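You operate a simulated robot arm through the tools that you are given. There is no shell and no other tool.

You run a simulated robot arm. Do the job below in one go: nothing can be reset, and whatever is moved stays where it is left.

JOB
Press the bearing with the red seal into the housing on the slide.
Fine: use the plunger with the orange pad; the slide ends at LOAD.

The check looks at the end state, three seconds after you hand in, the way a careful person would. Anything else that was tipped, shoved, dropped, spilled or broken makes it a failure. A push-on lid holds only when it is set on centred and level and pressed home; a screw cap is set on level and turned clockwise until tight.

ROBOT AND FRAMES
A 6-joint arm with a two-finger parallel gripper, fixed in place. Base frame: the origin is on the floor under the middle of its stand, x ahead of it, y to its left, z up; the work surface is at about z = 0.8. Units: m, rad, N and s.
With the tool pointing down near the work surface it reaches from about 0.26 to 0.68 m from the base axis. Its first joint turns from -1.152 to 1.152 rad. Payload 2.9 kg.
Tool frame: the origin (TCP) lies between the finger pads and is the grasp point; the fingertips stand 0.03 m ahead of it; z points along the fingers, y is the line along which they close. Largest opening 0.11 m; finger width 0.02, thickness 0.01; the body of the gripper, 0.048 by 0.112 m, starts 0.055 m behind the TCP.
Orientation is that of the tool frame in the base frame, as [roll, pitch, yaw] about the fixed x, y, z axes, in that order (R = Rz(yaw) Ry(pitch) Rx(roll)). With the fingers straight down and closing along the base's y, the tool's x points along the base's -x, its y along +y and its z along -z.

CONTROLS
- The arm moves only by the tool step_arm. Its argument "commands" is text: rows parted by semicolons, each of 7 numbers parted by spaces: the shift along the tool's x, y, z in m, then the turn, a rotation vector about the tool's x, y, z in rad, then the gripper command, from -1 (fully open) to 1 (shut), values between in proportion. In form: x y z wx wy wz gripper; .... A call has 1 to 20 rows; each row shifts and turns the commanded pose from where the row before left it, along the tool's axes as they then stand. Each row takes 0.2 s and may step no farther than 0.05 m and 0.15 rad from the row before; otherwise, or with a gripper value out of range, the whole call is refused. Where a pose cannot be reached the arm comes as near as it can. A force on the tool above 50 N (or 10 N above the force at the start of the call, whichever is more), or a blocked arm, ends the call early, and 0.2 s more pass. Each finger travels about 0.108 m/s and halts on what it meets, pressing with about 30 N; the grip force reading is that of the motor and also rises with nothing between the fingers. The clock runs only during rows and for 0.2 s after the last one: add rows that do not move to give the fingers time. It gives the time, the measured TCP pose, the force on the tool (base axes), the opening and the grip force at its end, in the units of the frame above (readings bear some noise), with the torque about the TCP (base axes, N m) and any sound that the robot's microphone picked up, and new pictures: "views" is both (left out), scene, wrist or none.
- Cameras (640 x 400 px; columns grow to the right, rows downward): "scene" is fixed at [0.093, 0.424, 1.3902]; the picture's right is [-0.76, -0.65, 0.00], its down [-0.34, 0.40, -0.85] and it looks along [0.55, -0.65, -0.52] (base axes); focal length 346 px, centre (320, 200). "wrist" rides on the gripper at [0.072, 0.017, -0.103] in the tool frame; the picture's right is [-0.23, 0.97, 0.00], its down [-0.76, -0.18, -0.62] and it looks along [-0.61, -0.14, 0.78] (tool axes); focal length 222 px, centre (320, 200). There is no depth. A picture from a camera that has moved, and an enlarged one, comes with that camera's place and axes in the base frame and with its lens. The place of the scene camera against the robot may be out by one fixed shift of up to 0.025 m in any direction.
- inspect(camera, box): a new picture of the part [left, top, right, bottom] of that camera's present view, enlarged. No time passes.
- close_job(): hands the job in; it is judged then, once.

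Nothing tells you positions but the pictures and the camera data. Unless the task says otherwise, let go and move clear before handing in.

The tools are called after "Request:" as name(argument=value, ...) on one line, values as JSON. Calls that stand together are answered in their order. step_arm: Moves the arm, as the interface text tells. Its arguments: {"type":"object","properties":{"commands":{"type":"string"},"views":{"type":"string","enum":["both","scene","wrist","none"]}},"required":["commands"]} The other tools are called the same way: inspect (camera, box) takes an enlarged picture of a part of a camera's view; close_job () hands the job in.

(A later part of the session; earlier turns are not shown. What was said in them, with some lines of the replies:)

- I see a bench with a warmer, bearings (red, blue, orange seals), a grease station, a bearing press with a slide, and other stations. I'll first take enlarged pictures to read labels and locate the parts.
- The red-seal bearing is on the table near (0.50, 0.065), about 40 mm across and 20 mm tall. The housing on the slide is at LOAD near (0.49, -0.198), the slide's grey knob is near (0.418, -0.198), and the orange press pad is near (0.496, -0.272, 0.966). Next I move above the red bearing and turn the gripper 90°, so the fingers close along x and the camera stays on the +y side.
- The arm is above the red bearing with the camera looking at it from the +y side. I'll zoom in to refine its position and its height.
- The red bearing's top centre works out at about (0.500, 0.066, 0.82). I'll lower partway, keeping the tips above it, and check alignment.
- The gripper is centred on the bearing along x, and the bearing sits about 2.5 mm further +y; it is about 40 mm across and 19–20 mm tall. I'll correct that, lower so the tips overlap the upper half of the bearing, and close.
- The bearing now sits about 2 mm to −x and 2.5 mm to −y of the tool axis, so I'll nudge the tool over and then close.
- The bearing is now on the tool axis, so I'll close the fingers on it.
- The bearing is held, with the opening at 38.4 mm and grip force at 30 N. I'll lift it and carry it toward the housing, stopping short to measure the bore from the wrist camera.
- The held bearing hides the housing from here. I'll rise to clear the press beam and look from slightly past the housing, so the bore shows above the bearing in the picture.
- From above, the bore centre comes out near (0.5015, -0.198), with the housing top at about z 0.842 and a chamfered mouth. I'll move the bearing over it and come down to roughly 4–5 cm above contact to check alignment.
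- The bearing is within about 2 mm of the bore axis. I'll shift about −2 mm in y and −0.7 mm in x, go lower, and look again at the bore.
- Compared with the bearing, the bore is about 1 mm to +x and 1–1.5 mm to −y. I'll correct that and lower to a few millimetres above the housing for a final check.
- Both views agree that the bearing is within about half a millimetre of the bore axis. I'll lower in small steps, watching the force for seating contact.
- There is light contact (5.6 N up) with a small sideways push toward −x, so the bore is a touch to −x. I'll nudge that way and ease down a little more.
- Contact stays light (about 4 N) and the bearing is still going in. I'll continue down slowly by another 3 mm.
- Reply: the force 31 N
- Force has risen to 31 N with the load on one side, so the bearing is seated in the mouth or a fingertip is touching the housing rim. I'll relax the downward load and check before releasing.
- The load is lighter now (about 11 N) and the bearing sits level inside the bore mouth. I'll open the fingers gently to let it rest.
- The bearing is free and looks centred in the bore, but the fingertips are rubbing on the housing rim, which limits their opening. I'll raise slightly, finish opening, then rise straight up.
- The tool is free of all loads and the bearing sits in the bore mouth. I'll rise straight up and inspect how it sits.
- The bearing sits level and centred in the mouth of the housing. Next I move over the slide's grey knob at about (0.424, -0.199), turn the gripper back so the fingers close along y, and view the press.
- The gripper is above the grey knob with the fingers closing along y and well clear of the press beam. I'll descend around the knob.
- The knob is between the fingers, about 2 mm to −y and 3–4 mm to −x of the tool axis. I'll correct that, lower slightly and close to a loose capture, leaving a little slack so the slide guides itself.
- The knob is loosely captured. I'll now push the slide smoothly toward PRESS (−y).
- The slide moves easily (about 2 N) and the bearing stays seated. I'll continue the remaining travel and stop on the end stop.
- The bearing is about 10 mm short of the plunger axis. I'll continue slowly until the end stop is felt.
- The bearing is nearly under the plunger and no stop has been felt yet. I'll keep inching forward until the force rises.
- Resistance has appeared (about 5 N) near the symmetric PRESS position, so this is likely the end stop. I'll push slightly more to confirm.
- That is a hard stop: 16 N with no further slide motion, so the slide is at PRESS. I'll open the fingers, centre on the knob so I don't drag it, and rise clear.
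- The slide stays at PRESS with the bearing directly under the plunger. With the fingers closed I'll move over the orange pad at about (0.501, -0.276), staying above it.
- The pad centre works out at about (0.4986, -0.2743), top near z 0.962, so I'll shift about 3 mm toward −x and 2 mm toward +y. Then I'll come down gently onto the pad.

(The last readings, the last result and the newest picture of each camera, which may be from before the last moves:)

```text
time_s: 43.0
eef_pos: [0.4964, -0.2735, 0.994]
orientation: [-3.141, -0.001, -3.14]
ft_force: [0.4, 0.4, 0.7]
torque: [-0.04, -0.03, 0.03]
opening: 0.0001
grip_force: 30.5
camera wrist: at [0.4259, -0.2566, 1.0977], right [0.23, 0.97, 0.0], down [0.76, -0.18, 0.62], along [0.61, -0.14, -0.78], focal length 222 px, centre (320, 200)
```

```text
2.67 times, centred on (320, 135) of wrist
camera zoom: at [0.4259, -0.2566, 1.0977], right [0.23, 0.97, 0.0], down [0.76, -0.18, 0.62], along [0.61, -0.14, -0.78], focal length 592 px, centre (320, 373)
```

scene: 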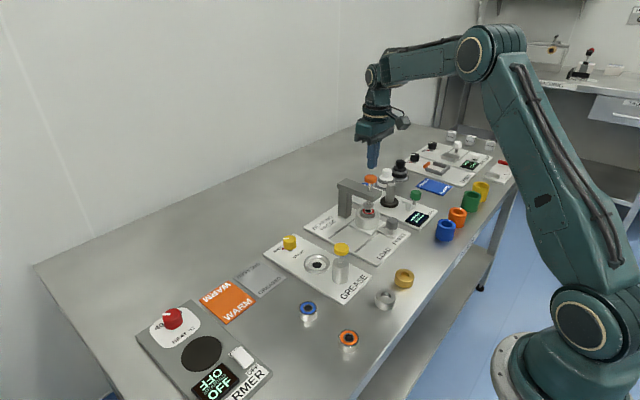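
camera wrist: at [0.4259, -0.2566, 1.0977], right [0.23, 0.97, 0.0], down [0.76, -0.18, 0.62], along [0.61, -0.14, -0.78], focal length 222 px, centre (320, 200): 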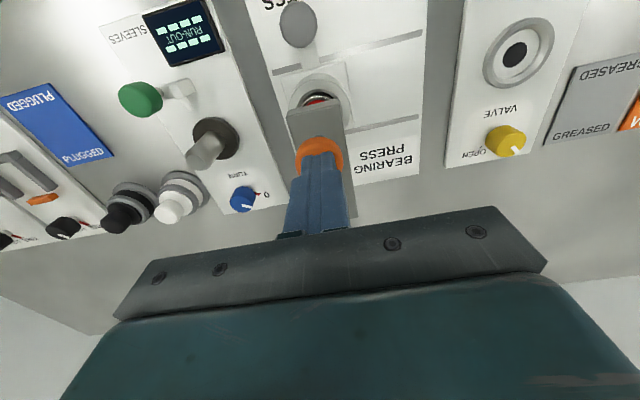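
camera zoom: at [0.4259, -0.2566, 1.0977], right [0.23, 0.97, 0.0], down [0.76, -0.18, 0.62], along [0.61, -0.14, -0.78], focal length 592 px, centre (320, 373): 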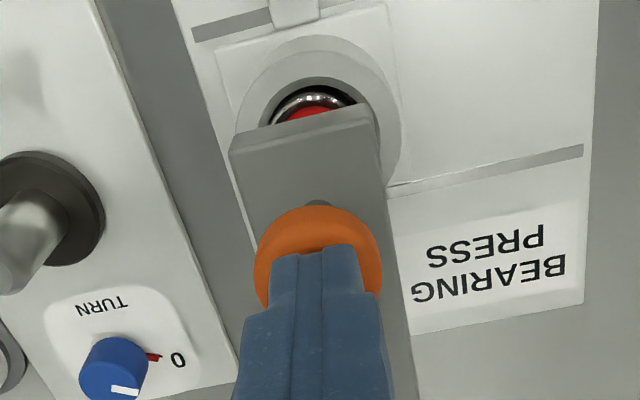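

The scene view shows the fingertips about 4 mm too far toward −x; I had measured the pad's lower rim rather than its top. I'll lift a bit, recentre to about (0.5015, -0.2755), and check again.

Request:
step_arm(commands="0 0 -0.005 0 0 0 1; -0.0036 -0.0019 0 0 0 0 1; 0 0 0 0 0 0 1; 0 0 0 0 0 0 1", views="none")

Request:
inspect(camera="scene", box=[346, 155, 394, 195])

Request:
inspect(camera="wrist", box=[200, 60, 440, 210])

```text
time_s: 44.0
eef_pos: [0.5015, -0.2763, 0.9994]
orientation: [3.141, 0.0, 3.141]
ft_force: [-0.3, 0.4, -0.7]
torque: [0.0, 0.01, 0.01]
opening: 0.0003
grip_force: 29.9
```

```text
10.00 times, centred on (370, 175) of scene
camera zoom: at [0.093, 0.424, 1.3902], right [-0.76, -0.65, 0.0], down [-0.34, 0.4, -0.85], along [0.55, -0.65, -0.52], focal length 3457 px, centre (-180, 450)
```

zoom: 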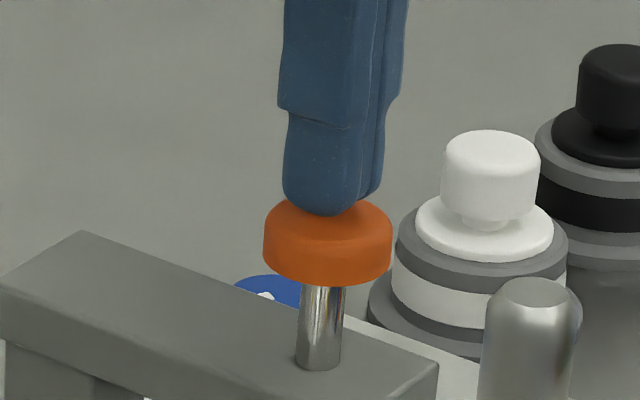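

```text
2.67 times, centred on (320, 135) of wrist
camera zoom: at [0.4299, -0.259, 1.1024], right [0.23, 0.97, 0.0], down [0.76, -0.18, 0.62], along [0.61, -0.14, -0.78], focal length 592 px, centre (320, 373)
```

zoom: 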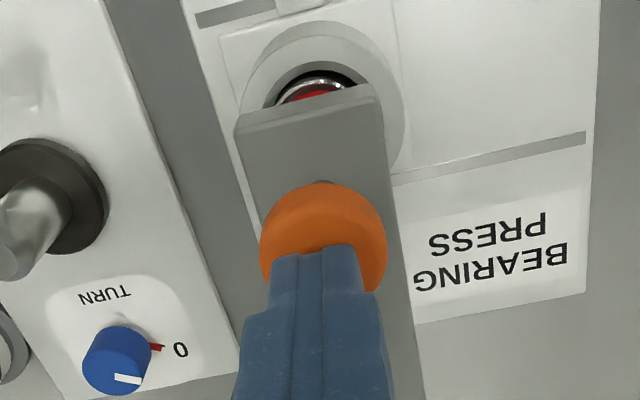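

The fingertips are now within about 1 mm of the pad centre. I'll nudge +1 mm in y and press down slowly.

Request:
step_arm(commands="0 0.001 0 0 0 0 1; 0 0 0.003 0 0 0 1; 0 0 0.003 0 0 0 1; 0 0 0.002 0 0 0 1; 0 0 0.002 0 0 0 1; 0 0 0.002 0 0 0 1; 0 0 0 0 0 0 1", views="none")

Request:
inspect(camera="scene", box=[338, 160, 402, 240])

Request:
inspect(camera="wrist", box=[200, 60, 440, 210])

```text
time_s: 45.6
eef_pos: [0.5013, -0.2755, 0.9861]
orientation: [3.141, 0.0, -3.141]
ft_force: [0.2, -0.7, 1.5]
torque: [-0.01, -0.01, -0.02]
opening: 0.0001
grip_force: 30.2
```

```text
5.00 times, centred on (370, 200) of scene
camera zoom: at [0.093, 0.4239, 1.3902], right [-0.76, -0.65, 0.0], down [-0.34, 0.4, -0.85], along [0.55, -0.65, -0.52], focal length 1728 px, centre (70, 200)
```

zoom: 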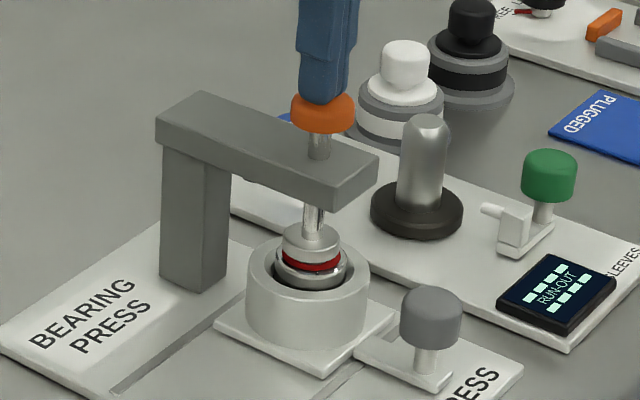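

```text
2.67 times, centred on (320, 135) of wrist
camera zoom: at [0.4303, -0.258, 1.0898], right [0.23, 0.97, 0.0], down [0.76, -0.18, 0.62], along [0.61, -0.14, -0.78], focal length 592 px, centre (320, 373)
```

zoom: 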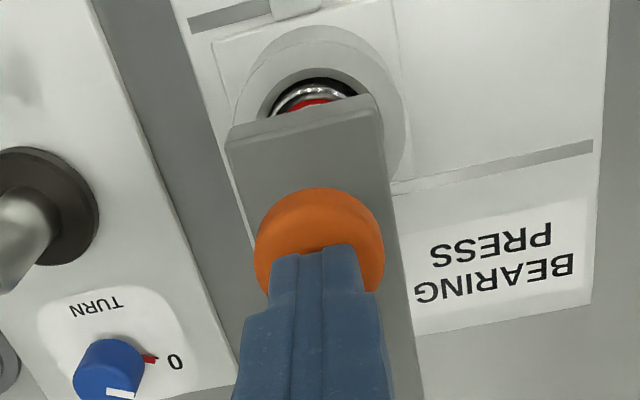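

The plunger is travelling down lightly and approaching the bearing. I'll keep pressing in small steps.

Request:
step_arm(commands="0 0 0.002 0 0 0 1; 0 0 0.002 0 0 0 1; 0 0 0.002 0 0 0 1; 0 0 0.002 0 0 0 1; 0 0 0.002 0 0 0 1; 0 0 0.002 0 0 0 1; 0 0 0 0 0 0 1", views="none")

Request:
inspect(camera="scene", box=[338, 160, 402, 240])

```text
time_s: 47.2
eef_pos: [0.5022, -0.2745, 0.9769]
orientation: [3.141, 0.0, -3.139]
ft_force: [4.1, 3.8, 7.0]
torque: [0.15, -0.03, 0.0]
opening: 0.0
grip_force: 30.4
```

```text
5.00 times, centred on (370, 200) of scene
camera zoom: at [0.0929, 0.4241, 1.3902], right [-0.76, -0.65, 0.0], down [-0.34, 0.4, -0.85], along [0.55, -0.65, -0.52], focal length 1728 px, centre (70, 200)
```

zoom: 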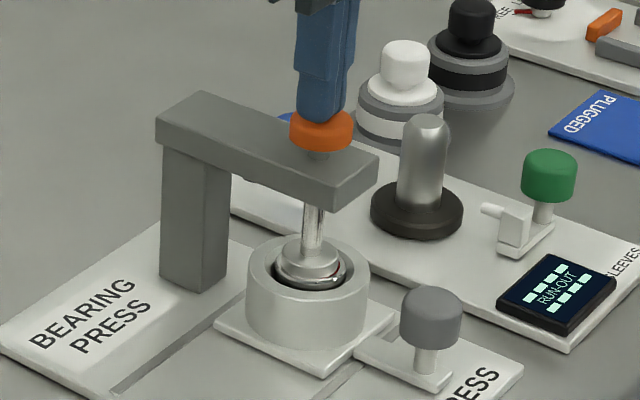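

The plunger is on the bearing now (7 N). I'll press firmly in small steps and watch the force.

Request:
step_arm(commands="0 0 0.002 0 0 0 1; 0 0 0.002 0 0 0 1; 0 0 0.002 0 0 0 1; 0 0 0 0 0 0 1; 0 0 0 0 0 0 1", views="none")

Request:
inspect(camera="scene", box=[338, 160, 402, 240])

Request:
inspect(camera="wrist", box=[200, 60, 440, 210])

```text
time_s: 48.1
eef_pos: [0.5016, -0.2757, 0.9756]
orientation: [-3.139, 0.004, -3.141]
ft_force: [-4.1, 3.0, 8.8]
torque: [0.11, 0.2, 0.03]
opening: 0.0002
grip_force: 30.2
heard: click
stopped in row 4: the force on the tool passed its limit at 51 N (the readings are from after the stop); the commanded pose is now the measured one
```

```text
5.00 times, centred on (370, 200) of scene
camera zoom: at [0.0927, 0.4241, 1.3902], right [-0.76, -0.65, 0.0], down [-0.34, 0.4, -0.85], along [0.55, -0.65, -0.52], focal length 1728 px, centre (70, 200)
```

zoom: 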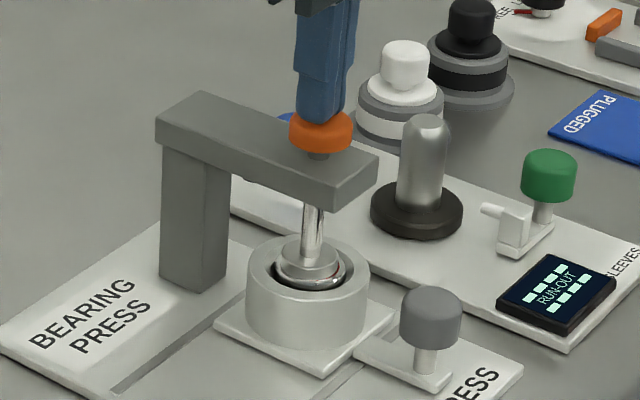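

```text
2.67 times, centred on (320, 135) of wrist
camera zoom: at [0.43, -0.2577, 1.0777], right [0.23, 0.97, 0.0], down [0.76, -0.18, 0.63], along [0.61, -0.14, -0.78], focal length 592 px, centre (320, 373)
```

zoom: 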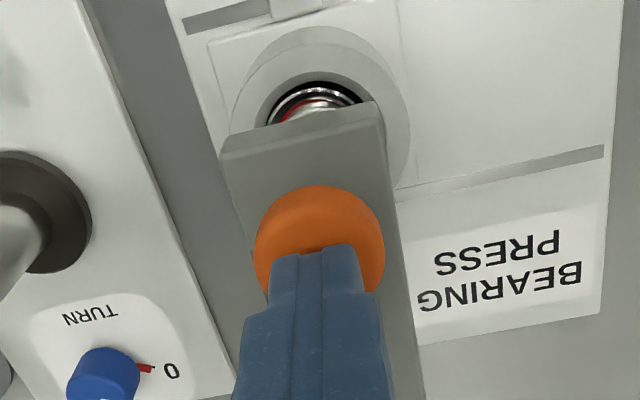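

I heard a click as the force peaked at 51 N. I'll zoom in to see whether the bearing went home.

Request:
inspect(camera="scene", box=[350, 195, 390, 235])

Request:
inspect(camera="wrist", box=[270, 60, 370, 140])

```text
10.00 times, centred on (370, 215) of scene
camera zoom: at [0.0927, 0.4241, 1.3902], right [-0.76, -0.65, 0.0], down [-0.34, 0.4, -0.85], along [0.55, -0.65, -0.52], focal length 3457 px, centre (-180, 50)
```

zoom: 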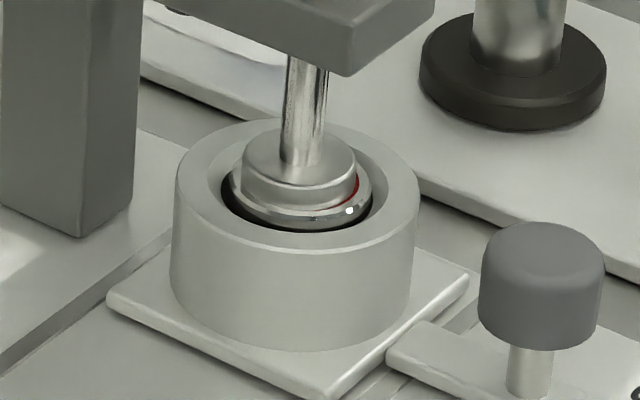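

```text
5.00 times, centred on (320, 100) of wrist
camera zoom: at [0.43, -0.2577, 1.0777], right [0.23, 0.97, 0.0], down [0.76, -0.18, 0.63], along [0.61, -0.14, -0.78], focal length 1111 px, centre (320, 700)
```

zoom: 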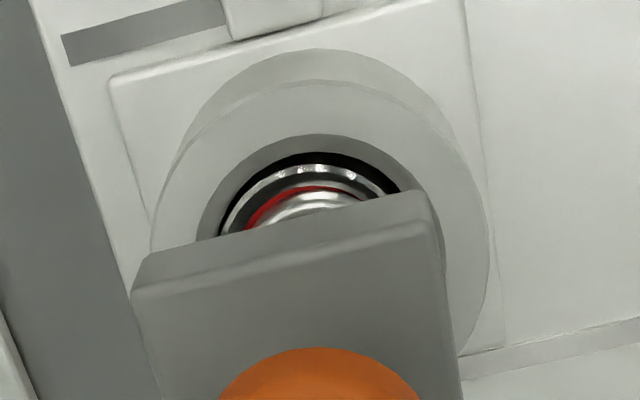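

The bearing has gone down with a thin red sliver visible beside the plunger disc. I'll press once more to confirm that it's fully home and not just partway.

Request:
step_arm(commands="0 0 0.0015 0 0 0 1; 0 0 0.0015 0 0 0 1; 0 0 0.0015 0 0 0 1; 0 0 0.0015 0 0 0 1; 0 0 0.0015 0 0 0 1; 0 0 0 0 0 0 1", views="none")

Request:
inspect(camera="scene", box=[350, 195, 390, 235])

Request:
inspect(camera="wrist", box=[270, 60, 370, 140])

```text
time_s: 49.0
eef_pos: [0.5021, -0.275, 0.9744]
orientation: [-3.137, 0.01, 3.141]
ft_force: [-5.4, 2.8, 9.7]
torque: [0.14, 0.24, -0.02]
opening: 0.0002
grip_force: 30.2
stopped in row 4: the force on the tool passed its limit at 52 N (the readings are from after the stop); the commanded pose is now the measured one
```

```text
10.00 times, centred on (370, 215) of scene
camera zoom: at [0.0927, 0.4241, 1.3902], right [-0.76, -0.65, 0.0], down [-0.34, 0.4, -0.85], along [0.55, -0.65, -0.52], focal length 3457 px, centre (-180, 50)
```

zoom: 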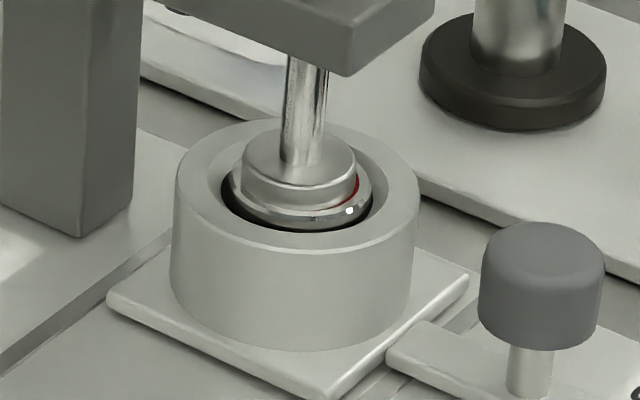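

```text
5.00 times, centred on (320, 100) of wrist
camera zoom: at [0.4301, -0.2579, 1.0774], right [0.23, 0.97, 0.0], down [0.76, -0.17, 0.63], along [0.61, -0.15, -0.78], focal length 1111 px, centre (320, 700)
```

zoom: 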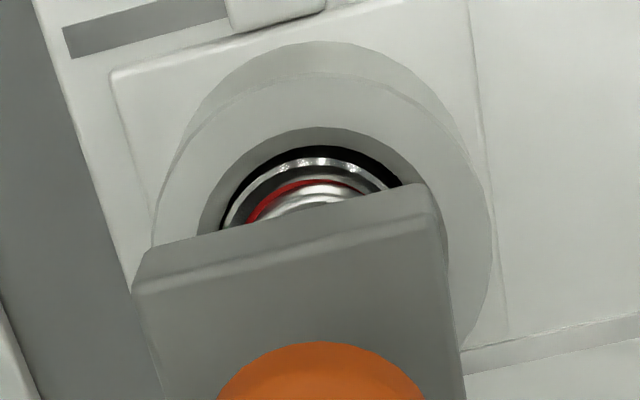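

A second press at 52 N gave no further movement, so the bearing is bottomed. I'll lift off the pad and inspect the bearing from above.

Request:
step_arm(commands="0 0 -0.005 0 0 0 1; 0 0 -0.01 0 0 0 1; 0 0 -0.02 0 0 0 1; 0 0 -0.03 0 0 0 1; 0 0 0 0 0 0 1; 0 0 0 0 0 0 1", views="both")

Request:
inspect(camera="scene", box=[338, 160, 402, 240])

Request:
inspect(camera="scene", box=[350, 195, 390, 235])

```text
time_s: 50.4
eef_pos: [0.5016, -0.2751, 1.0394]
orientation: [-3.137, 0.009, -3.141]
ft_force: [-0.6, -0.3, -0.6]
torque: [0.01, 0.01, -0.01]
opening: 0.0
grip_force: 29.3
camera wrist: at [0.4294, -0.2569, 1.1427], right [0.23, 0.97, 0.0], down [0.76, -0.17, 0.63], along [0.61, -0.15, -0.78], focal length 222 px, centre (320, 200)
```

scene: 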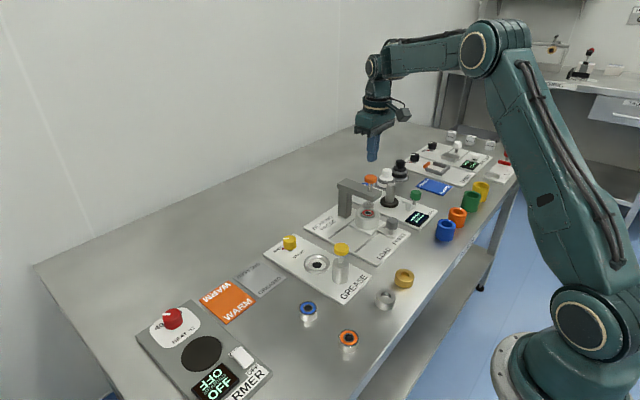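
wrist: 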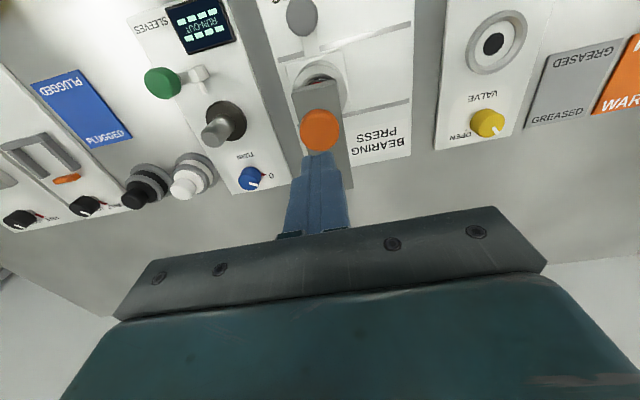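

```text
5.00 times, centred on (370, 200) of scene
camera zoom: at [0.093, 0.424, 1.3902], right [-0.76, -0.65, 0.0], down [-0.34, 0.4, -0.85], along [0.55, -0.65, -0.52], focal length 1728 px, centre (70, 200)
```

zoom: 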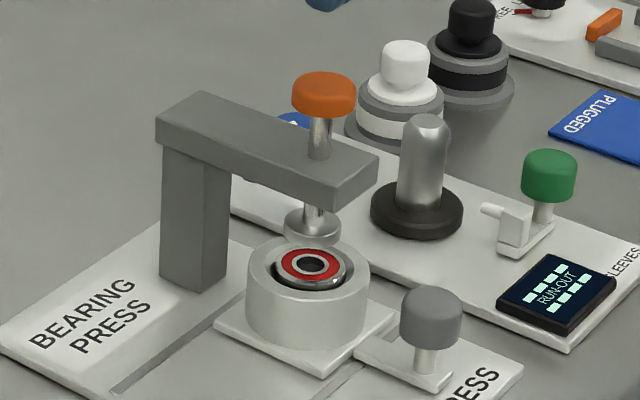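

```text
10.00 times, centred on (370, 215) of scene
camera zoom: at [0.093, 0.424, 1.3902], right [-0.76, -0.65, 0.0], down [-0.34, 0.4, -0.85], along [0.55, -0.65, -0.52], focal length 3457 px, centre (-180, 50)
```

zoom: 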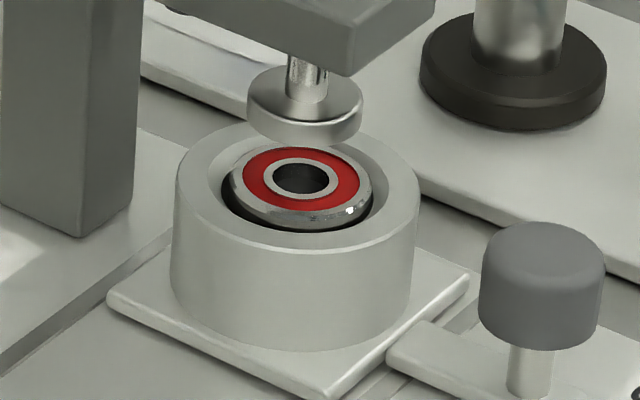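

The plunger has sprung back up and the bearing now sits level and flush in the housing, about 7 mm lower than before, and it clicked home. Next I go back to the grey knob to return the slide to LOAD.

Request:
step_arm(commands="0.04 0 0 0 0 0 0.5; 0.04 0 0 0 0 0 -0.09; 0 0 0 0 0 0 -0.09; 0 0 0 0 0 0 -0.09; 0 0 0.04 0 0 0 -0.09; 0 0 0.04 0 0 0 -0.09; 0 0 0 0 0 0 -0.09", views="both")

Request:
inspect(camera="wrist", box=[200, 60, 440, 210])

```text
time_s: 52.0
eef_pos: [0.4211, -0.276, 0.9591]
orientation: [-3.136, 0.01, 3.141]
ft_force: [-0.7, -0.5, -0.5]
torque: [0.01, -0.03, 0.01]
opening: 0.0602
grip_force: 0.0
camera wrist: at [0.3491, -0.2582, 1.0608], right [0.23, 0.97, 0.0], down [0.76, -0.17, 0.63], along [0.61, -0.15, -0.78], focal length 222 px, centre (320, 200)
```

scene: 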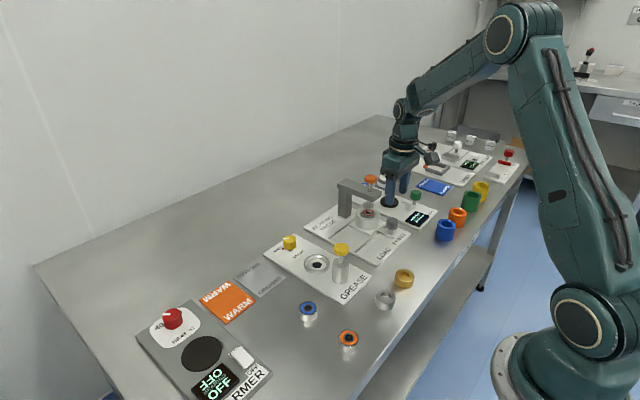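
wrist: 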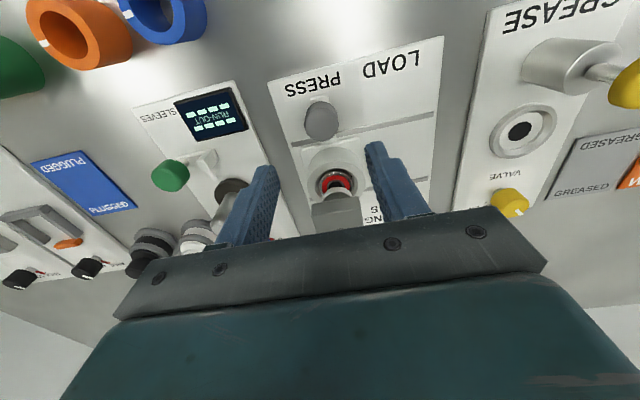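

```text
2.67 times, centred on (320, 135) of wrist
camera zoom: at [0.3491, -0.2582, 1.0608], right [0.23, 0.97, 0.0], down [0.76, -0.17, 0.63], along [0.61, -0.15, -0.78], focal length 592 px, centre (320, 373)
```

zoom: 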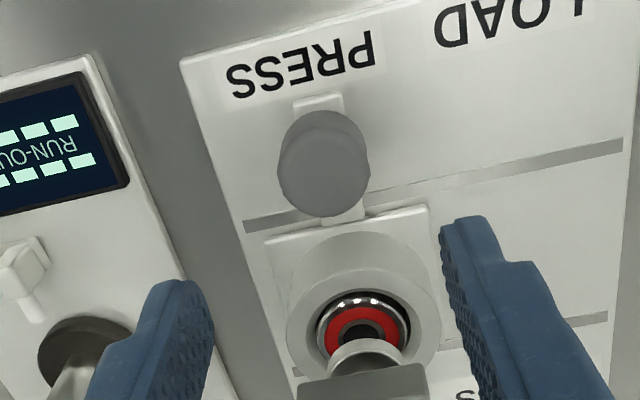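

The knob is on the tool's centre plane. I'll descend around it and close to the same loose capture.

Request:
step_arm(commands="0 0 0.035 0 0 0 -0.09; 0 0 0.035 0 0 0 -0.09; 0 0 0.022 0 0 0 -0.09; 0 0 0 0 0 0 -0.09; 0 0 0 0 0 0 0.1; 0 0 0 0 0 0 0.27; 0 0 0 0 0 0 0.27", views="both")

Request:
inspect(camera="wrist", box=[200, 60, 440, 210])

```text
time_s: 53.6
eef_pos: [0.4226, -0.2784, 0.8668]
orientation: [-3.138, 0.01, 3.141]
ft_force: [-0.4, -0.1, 0.1]
torque: [0.03, 0.0, 0.0]
opening: 0.0401
grip_force: 0.0
camera wrist: at [0.3519, -0.2605, 0.9694], right [0.23, 0.97, 0.0], down [0.76, -0.17, 0.63], along [0.61, -0.15, -0.78], focal length 222 px, centre (320, 200)
```

scene: 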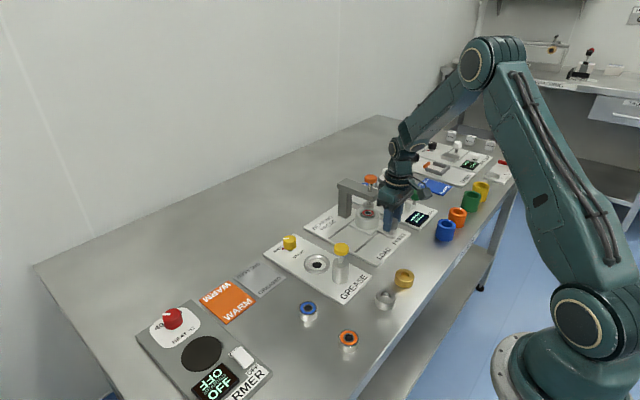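
wrist: 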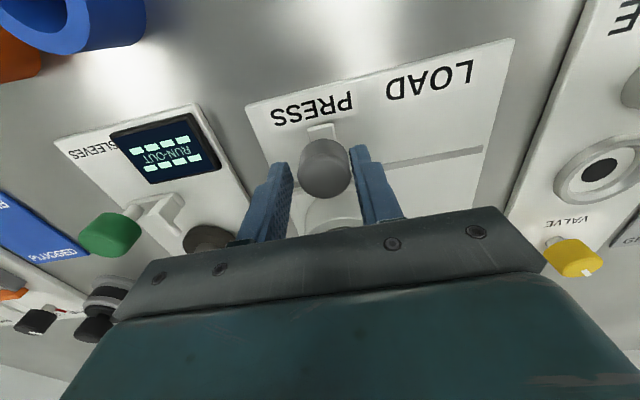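

```text
2.67 times, centred on (320, 135) of wrist
camera zoom: at [0.3519, -0.2605, 0.9694], right [0.23, 0.97, 0.0], down [0.76, -0.17, 0.63], along [0.61, -0.15, -0.78], focal length 592 px, centre (320, 373)
```

zoom: 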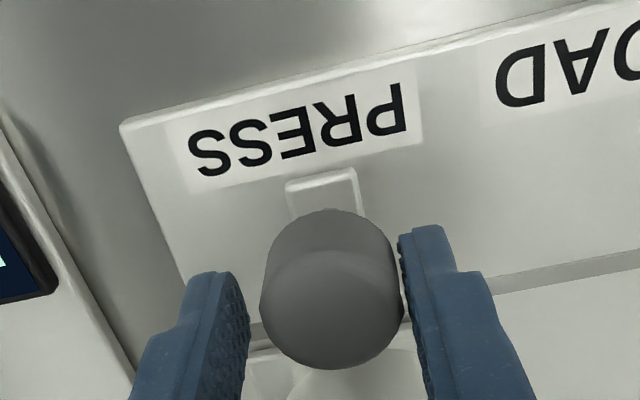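

The knob is captured. I'll pull the slide back smoothly toward LOAD (+y).

Request:
step_arm(commands="0 0.002 0 0 0 0 0.27; 0 0.002 0 0 0 0 0.27; 0 0.003 0 0 0 0 0.27; 0 0.004 0 0 0 0 0.27; 0 0.005 0 0 0 0 0.27; 0 0.005 0 0 0 0 0.27; 0 0.005 0 0 0 0 0.27; 0 0.005 0 0 0 0 0.27; 0 0.005 0 0 0 0 0.27; 0 0.005 0 0 0 0 0.27; 0 0.005 0 0 0 0 0.27; 0 0.005 0 0 0 0 0.27; 0 0.005 0 0 0 0 0.27; 0 0.005 0 0 0 0 0.27; 0 0.004 0 0 0 0 0.27; 0 0.003 0 0 0 0 0.27; 0 0 0 0 0 0 0.27", views="both")

Request:
inspect(camera="scene", box=[320, 160, 416, 250])

Request:
inspect(camera="wrist", box=[200, 60, 440, 210])

```text
time_s: 57.2
eef_pos: [0.424, -0.2089, 0.8658]
orientation: [-3.136, 0.011, -3.141]
ft_force: [0.6, -0.6, 0.1]
torque: [0.0, 0.01, 0.03]
opening: 0.0402
grip_force: 0.3
camera wrist: at [0.3516, -0.1903, 0.9681], right [0.23, 0.97, 0.0], down [0.76, -0.17, 0.63], along [0.61, -0.15, -0.78], focal length 222 px, centre (320, 200)
```

scene: 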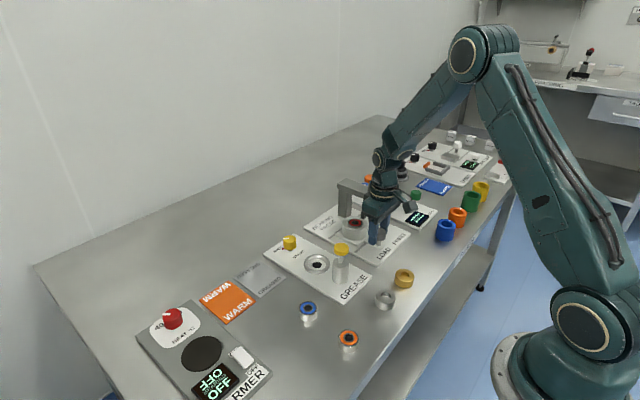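
wrist: 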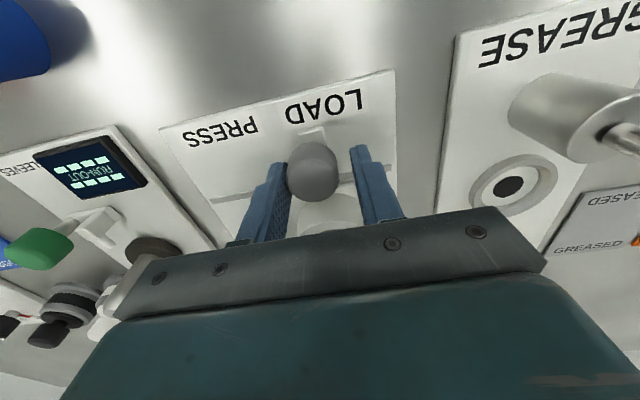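

```text
4.44 times, centred on (368, 205) of scene
camera zoom: at [0.093, 0.4239, 1.3902], right [-0.76, -0.65, 0.0], down [-0.34, 0.4, -0.85], along [0.55, -0.65, -0.52], focal length 1536 px, centre (107, 178)
```

zoom: 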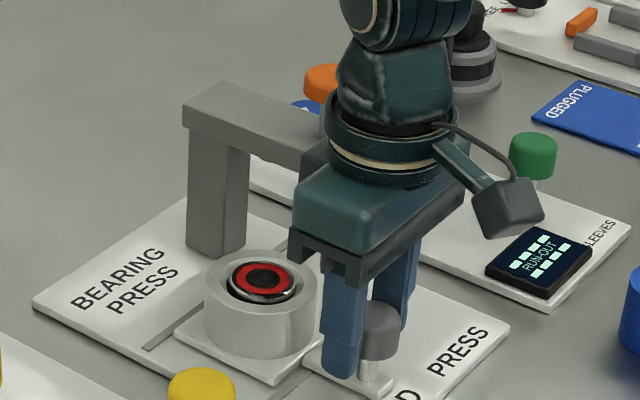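

```text
2.67 times, centred on (320, 135) of wrist
camera zoom: at [0.3516, -0.1903, 0.9681], right [0.23, 0.97, 0.0], down [0.76, -0.17, 0.63], along [0.61, -0.15, -0.78], focal length 592 px, centre (320, 373)
```

zoom: 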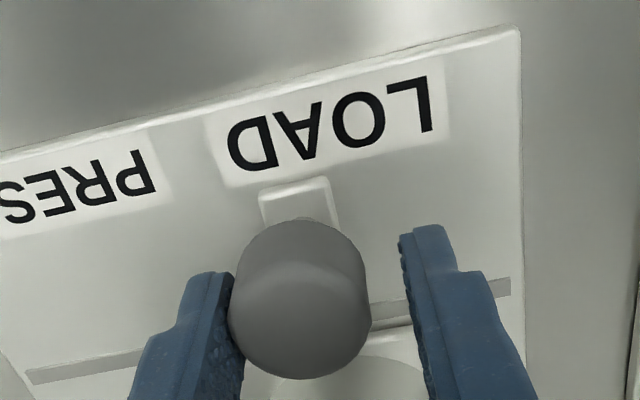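

The slide still has about 12 mm to go. I'll continue slowly to the LOAD stop.

Request:
step_arm(commands="0 0.003 0 0 0 0 0.27; 0 0.003 0 0 0 0 0.27; 0 0.002 0 0 0 0 0.27; 0 0.002 0 0 0 0 0.27; 0 0.0015 0 0 0 0 0.27; 0 0.0015 0 0 0 0 0.27; 0 0 0 0 0 0 0.27", views="none")

Request:
inspect(camera="scene", box=[320, 160, 416, 250])

Request:
inspect(camera="wrist", box=[200, 60, 440, 210])

```text
time_s: 58.8
eef_pos: [0.4238, -0.194, 0.8659]
orientation: [-3.135, 0.011, 3.141]
ft_force: [1.4, -2.0, 0.1]
torque: [0.01, 0.01, 0.0]
opening: 0.0413
grip_force: 1.2
```

```text
4.44 times, centred on (368, 205) of scene
camera zoom: at [0.093, 0.4239, 1.3902], right [-0.76, -0.65, 0.0], down [-0.34, 0.4, -0.85], along [0.55, -0.65, -0.52], focal length 1536 px, centre (107, 178)
```

zoom: 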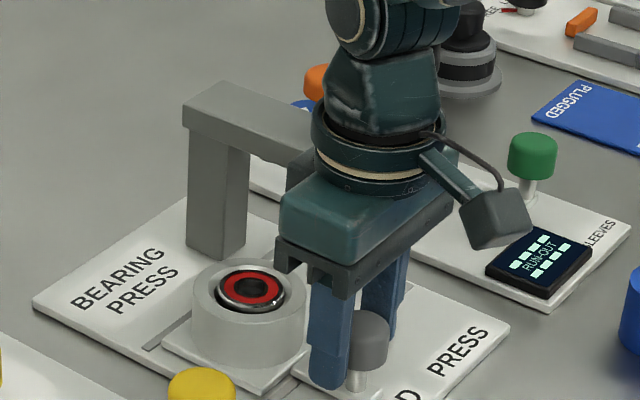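

```text
2.67 times, centred on (320, 135) of wrist
camera zoom: at [0.3516, -0.1777, 0.9681], right [0.23, 0.97, 0.0], down [0.75, -0.17, 0.63], along [0.62, -0.15, -0.77], focal length 592 px, centre (320, 373)
```

zoom: 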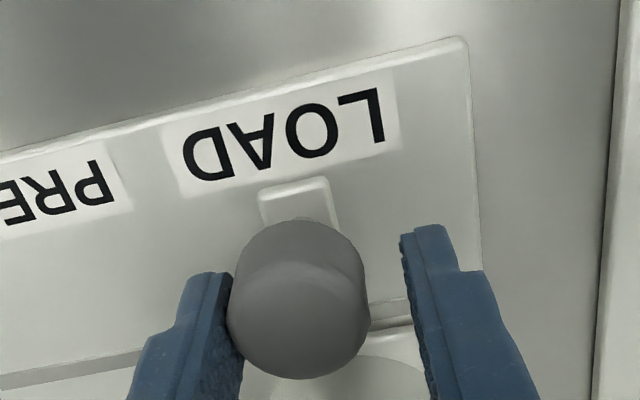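

The housing is back at its original LOAD location in the scene picture. I'll push a little more to confirm the end stop.

Request:
step_arm(commands="0 0.0015 0 0 0 0 0.27; 0 0.0015 0 0 0 0 0.27; 0 0.0015 0 0 0 0 0.27; 0 0 0 0 0 0 0.27", views="none")

Request:
inspect(camera="scene", box=[320, 160, 416, 250])

Request:
inspect(camera="wrist", box=[200, 60, 440, 210])

```text
time_s: 59.8
eef_pos: [0.4227, -0.1916, 0.8661]
orientation: [-3.134, 0.01, 3.139]
ft_force: [0.9, -15.0, -3.4]
torque: [0.0, -0.18, 0.04]
opening: 0.0478
grip_force: 7.9
```

```text
4.44 times, centred on (368, 205) of scene
camera zoom: at [0.093, 0.4236, 1.3903], right [-0.76, -0.65, 0.0], down [-0.34, 0.4, -0.85], along [0.55, -0.65, -0.52], focal length 1536 px, centre (107, 178)
```

zoom: 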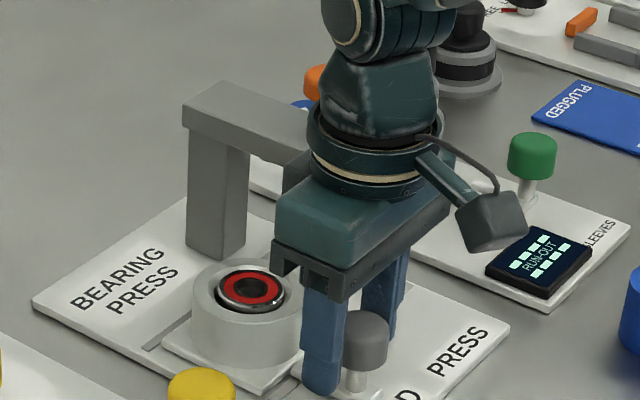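

```text
2.67 times, centred on (320, 135) of wrist
camera zoom: at [0.3516, -0.1741, 0.9681], right [0.23, 0.97, 0.0], down [0.75, -0.17, 0.63], along [0.62, -0.15, -0.77], focal length 592 px, centre (320, 373)
```

zoom: 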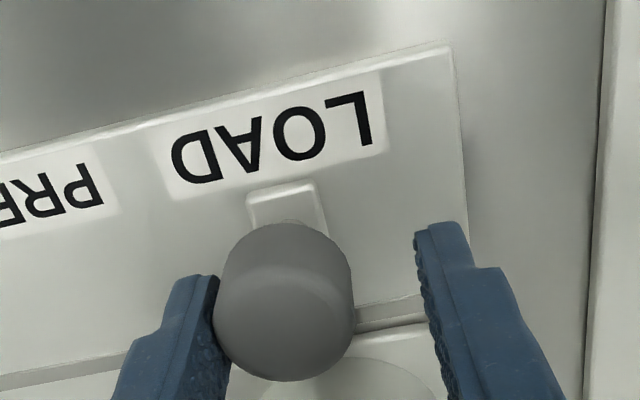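

The LOAD stop is confirmed at 15 N. I'll open the fingers, recentre so nothing drags the knob, rise clear and check the bearing.

Request:
step_arm(commands="0 -0.002 0 0 0 0 0.1; 0 -0.003 0 0 0 0 -0.09; 0 -0.003 0 0 0 0 -0.09; 0 0 0 0 0 0 -0.09; 0 0 -0.01 0 0 0 -0.09; 0 0 -0.03 0 0 0 -0.09; 0 0 -0.04 0 0 0 -0.09; 0 0 -0.045 0 0 0 -0.09; 0.01 0 -0.04 0 0 0 -0.09; 0.02 0 0 0 0 0 -0.09; 0 0 0 0 0 0 -0.09", views="both")

Request:
inspect(camera="wrist", box=[220, 40, 420, 165])

Request:
inspect(camera="scene", box=[320, 190, 400, 260])

```text
time_s: 62.2
eef_pos: [0.3895, -0.1983, 1.0299]
orientation: [-3.137, 0.011, -3.141]
ft_force: [0.3, 0.5, 0.1]
torque: [0.01, 0.03, 0.0]
opening: 0.06
grip_force: 0.1
camera wrist: at [0.3179, -0.1811, 1.1327], right [0.23, 0.97, 0.0], down [0.76, -0.17, 0.63], along [0.61, -0.15, -0.78], focal length 222 px, centre (320, 200)
```

scene: 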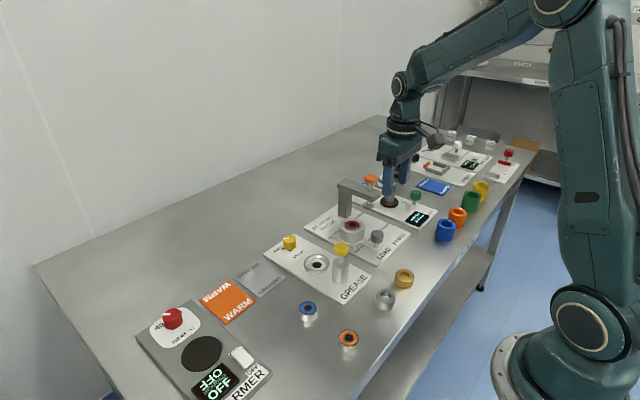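
wrist: 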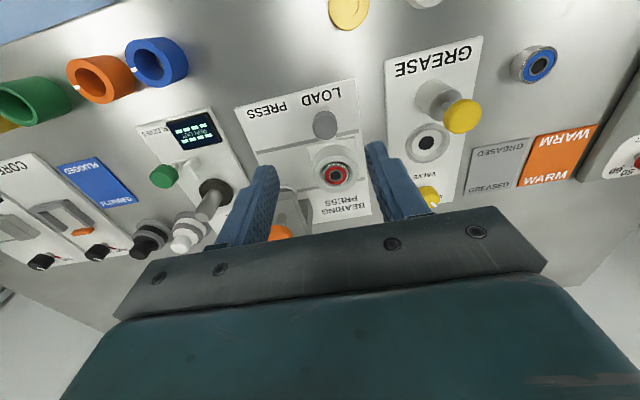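

```text
3.20 times, centred on (320, 102) of wrist
camera zoom: at [0.3179, -0.1811, 1.1327], right [0.23, 0.97, 0.0], down [0.76, -0.17, 0.63], along [0.61, -0.15, -0.78], focal length 711 px, centre (320, 512)
```

zoom: 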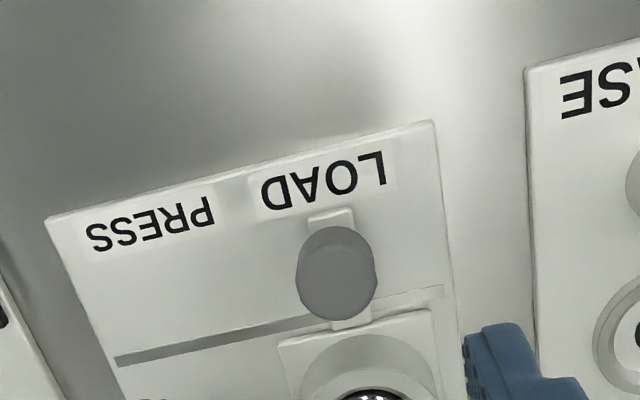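

```text
5.71 times, centred on (360, 225) of scene
camera zoom: at [0.093, 0.424, 1.3902], right [-0.76, -0.65, 0.0], down [-0.34, 0.4, -0.85], along [0.55, -0.65, -0.52], focal length 1975 px, centre (91, 57)
```

zoom: 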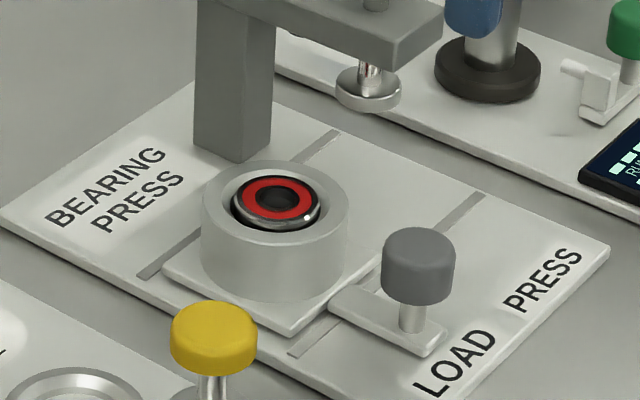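

The slide is back at LOAD and nothing else appears disturbed. I'll look closely at how the bearing sits in the housing before handing in.

Request:
inspect(camera="scene", box=[334, 212, 370, 242])

Request:
inspect(camera="wrist", box=[295, 140, 375, 200])

```text
13.33 times, centred on (352, 227) of scene
camera zoom: at [0.093, 0.424, 1.3902], right [-0.76, -0.65, 0.0], down [-0.34, 0.4, -0.85], along [0.55, -0.65, -0.52], focal length 4609 px, centre (-107, -160)
```

zoom: 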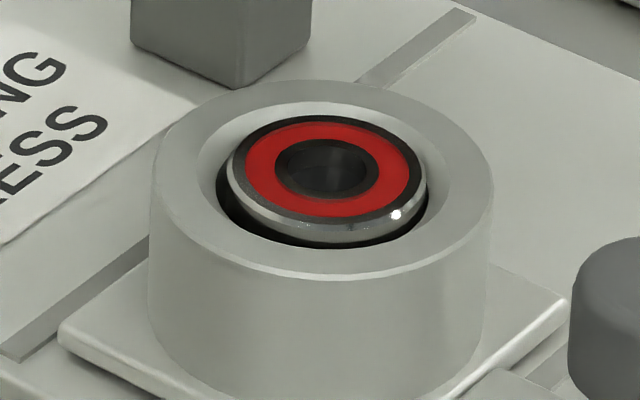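

```text
6.67 times, centred on (335, 170) of wrist
camera zoom: at [0.3179, -0.1811, 1.1327], right [0.23, 0.97, 0.0], down [0.76, -0.17, 0.63], along [0.61, -0.15, -0.78], focal length 1481 px, centre (220, 400)
```

zoom: 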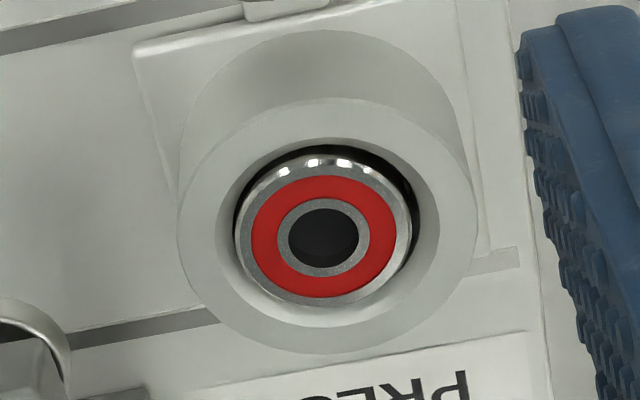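

The bearing sits level and flush in the housing with the red seal up, the plunger is back up and the slide is at LOAD. I'll raise the arm well clear and take a last look at the whole bench.

Request:
step_arm(commands="0 0 -0.04 0 0 0 -0.09; 0 0 -0.04 0 0 0 -0.09; 0 0 -0.04 0 0 0 -0.09; 0 0 -0.03 0 0 0 -0.5; 0 0 0 0 0 0 -1; 0 0 0 0 0 0 -1; 0 0 0 0 0 0 -1", views="both")

Request:
inspect(camera="scene", box=[240, 150, 480, 360])

Request:
inspect(camera="wrist", box=[240, 80, 400, 190])

```text
time_s: 63.8
eef_pos: [0.3905, -0.197, 1.1799]
orientation: [-3.136, 0.012, -3.141]
ft_force: [0.2, 0.4, 0.6]
torque: [0.0, -0.02, 0.04]
opening: 0.11
grip_force: 0.1
camera wrist: at [0.3175, -0.1792, 1.2831], right [0.23, 0.97, 0.0], down [0.76, -0.17, 0.63], along [0.61, -0.15, -0.78], focal length 222 px, centre (320, 200)
```

scene: 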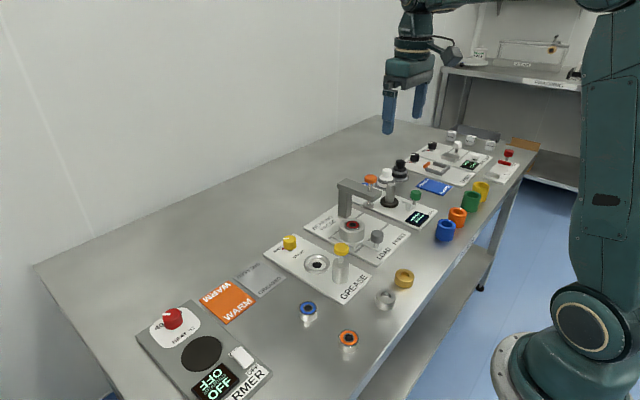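
wrist: 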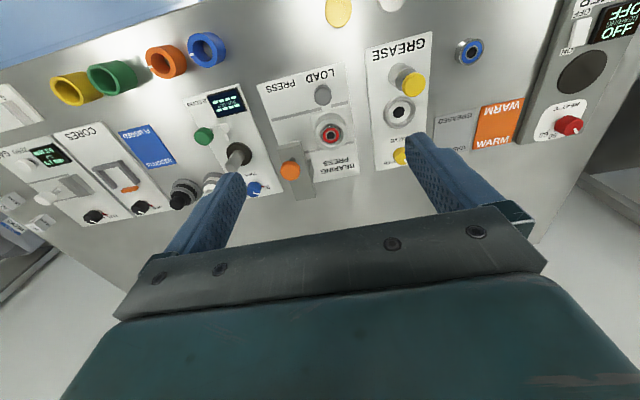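

```text
1.90 times, centred on (360, 255) of scene
camera zoom: at [0.093, 0.424, 1.3902], right [-0.76, -0.65, 0.0], down [-0.34, 0.4, -0.85], along [0.55, -0.65, -0.52], focal length 658 px, centre (244, 95)
```

zoom: 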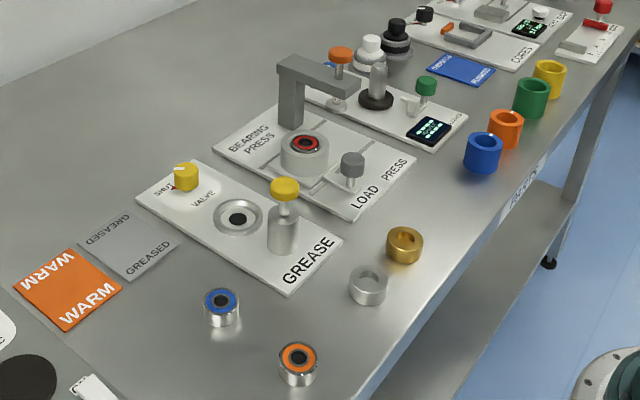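

```text
3.64 times, centred on (320, 135) of wrist
camera zoom: at [0.3175, -0.1792, 1.2831], right [0.23, 0.97, 0.0], down [0.76, -0.17, 0.63], along [0.61, -0.15, -0.78], focal length 808 px, centre (320, 436)
```

zoom: 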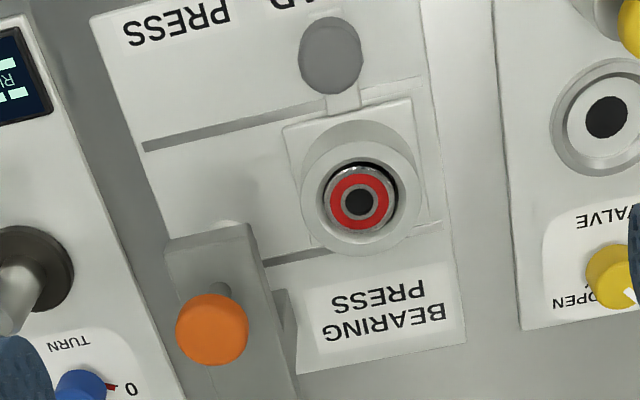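

The red-seal bearing is pressed in level, the slide is at LOAD, the plunger is up, and the other parts stand where they were. The gripper is empty and clear, so I'm handing in.

Request:
close_job()

```text
The job is handed in.
```

The bearing with the red seal is pressed into the housing, using the plunger with the orange pad. The slide is back against its stop at LOAD.

- **Press:** I heard a click as the force reached 51 N. A second press to 52 N moved it no further, so I take it to be fully home.
- **Fit:** the bearing sits level with its red seal up and its top about flush with the housing. From the pictures it may be about 1 mm off centre in the bore.
- **Rest of the bench:** the plunger sprang back up, and the last pictures show nothing else moved. The gripper is empty and well clear.

The job is handed in; I haven't seen the result of the check.
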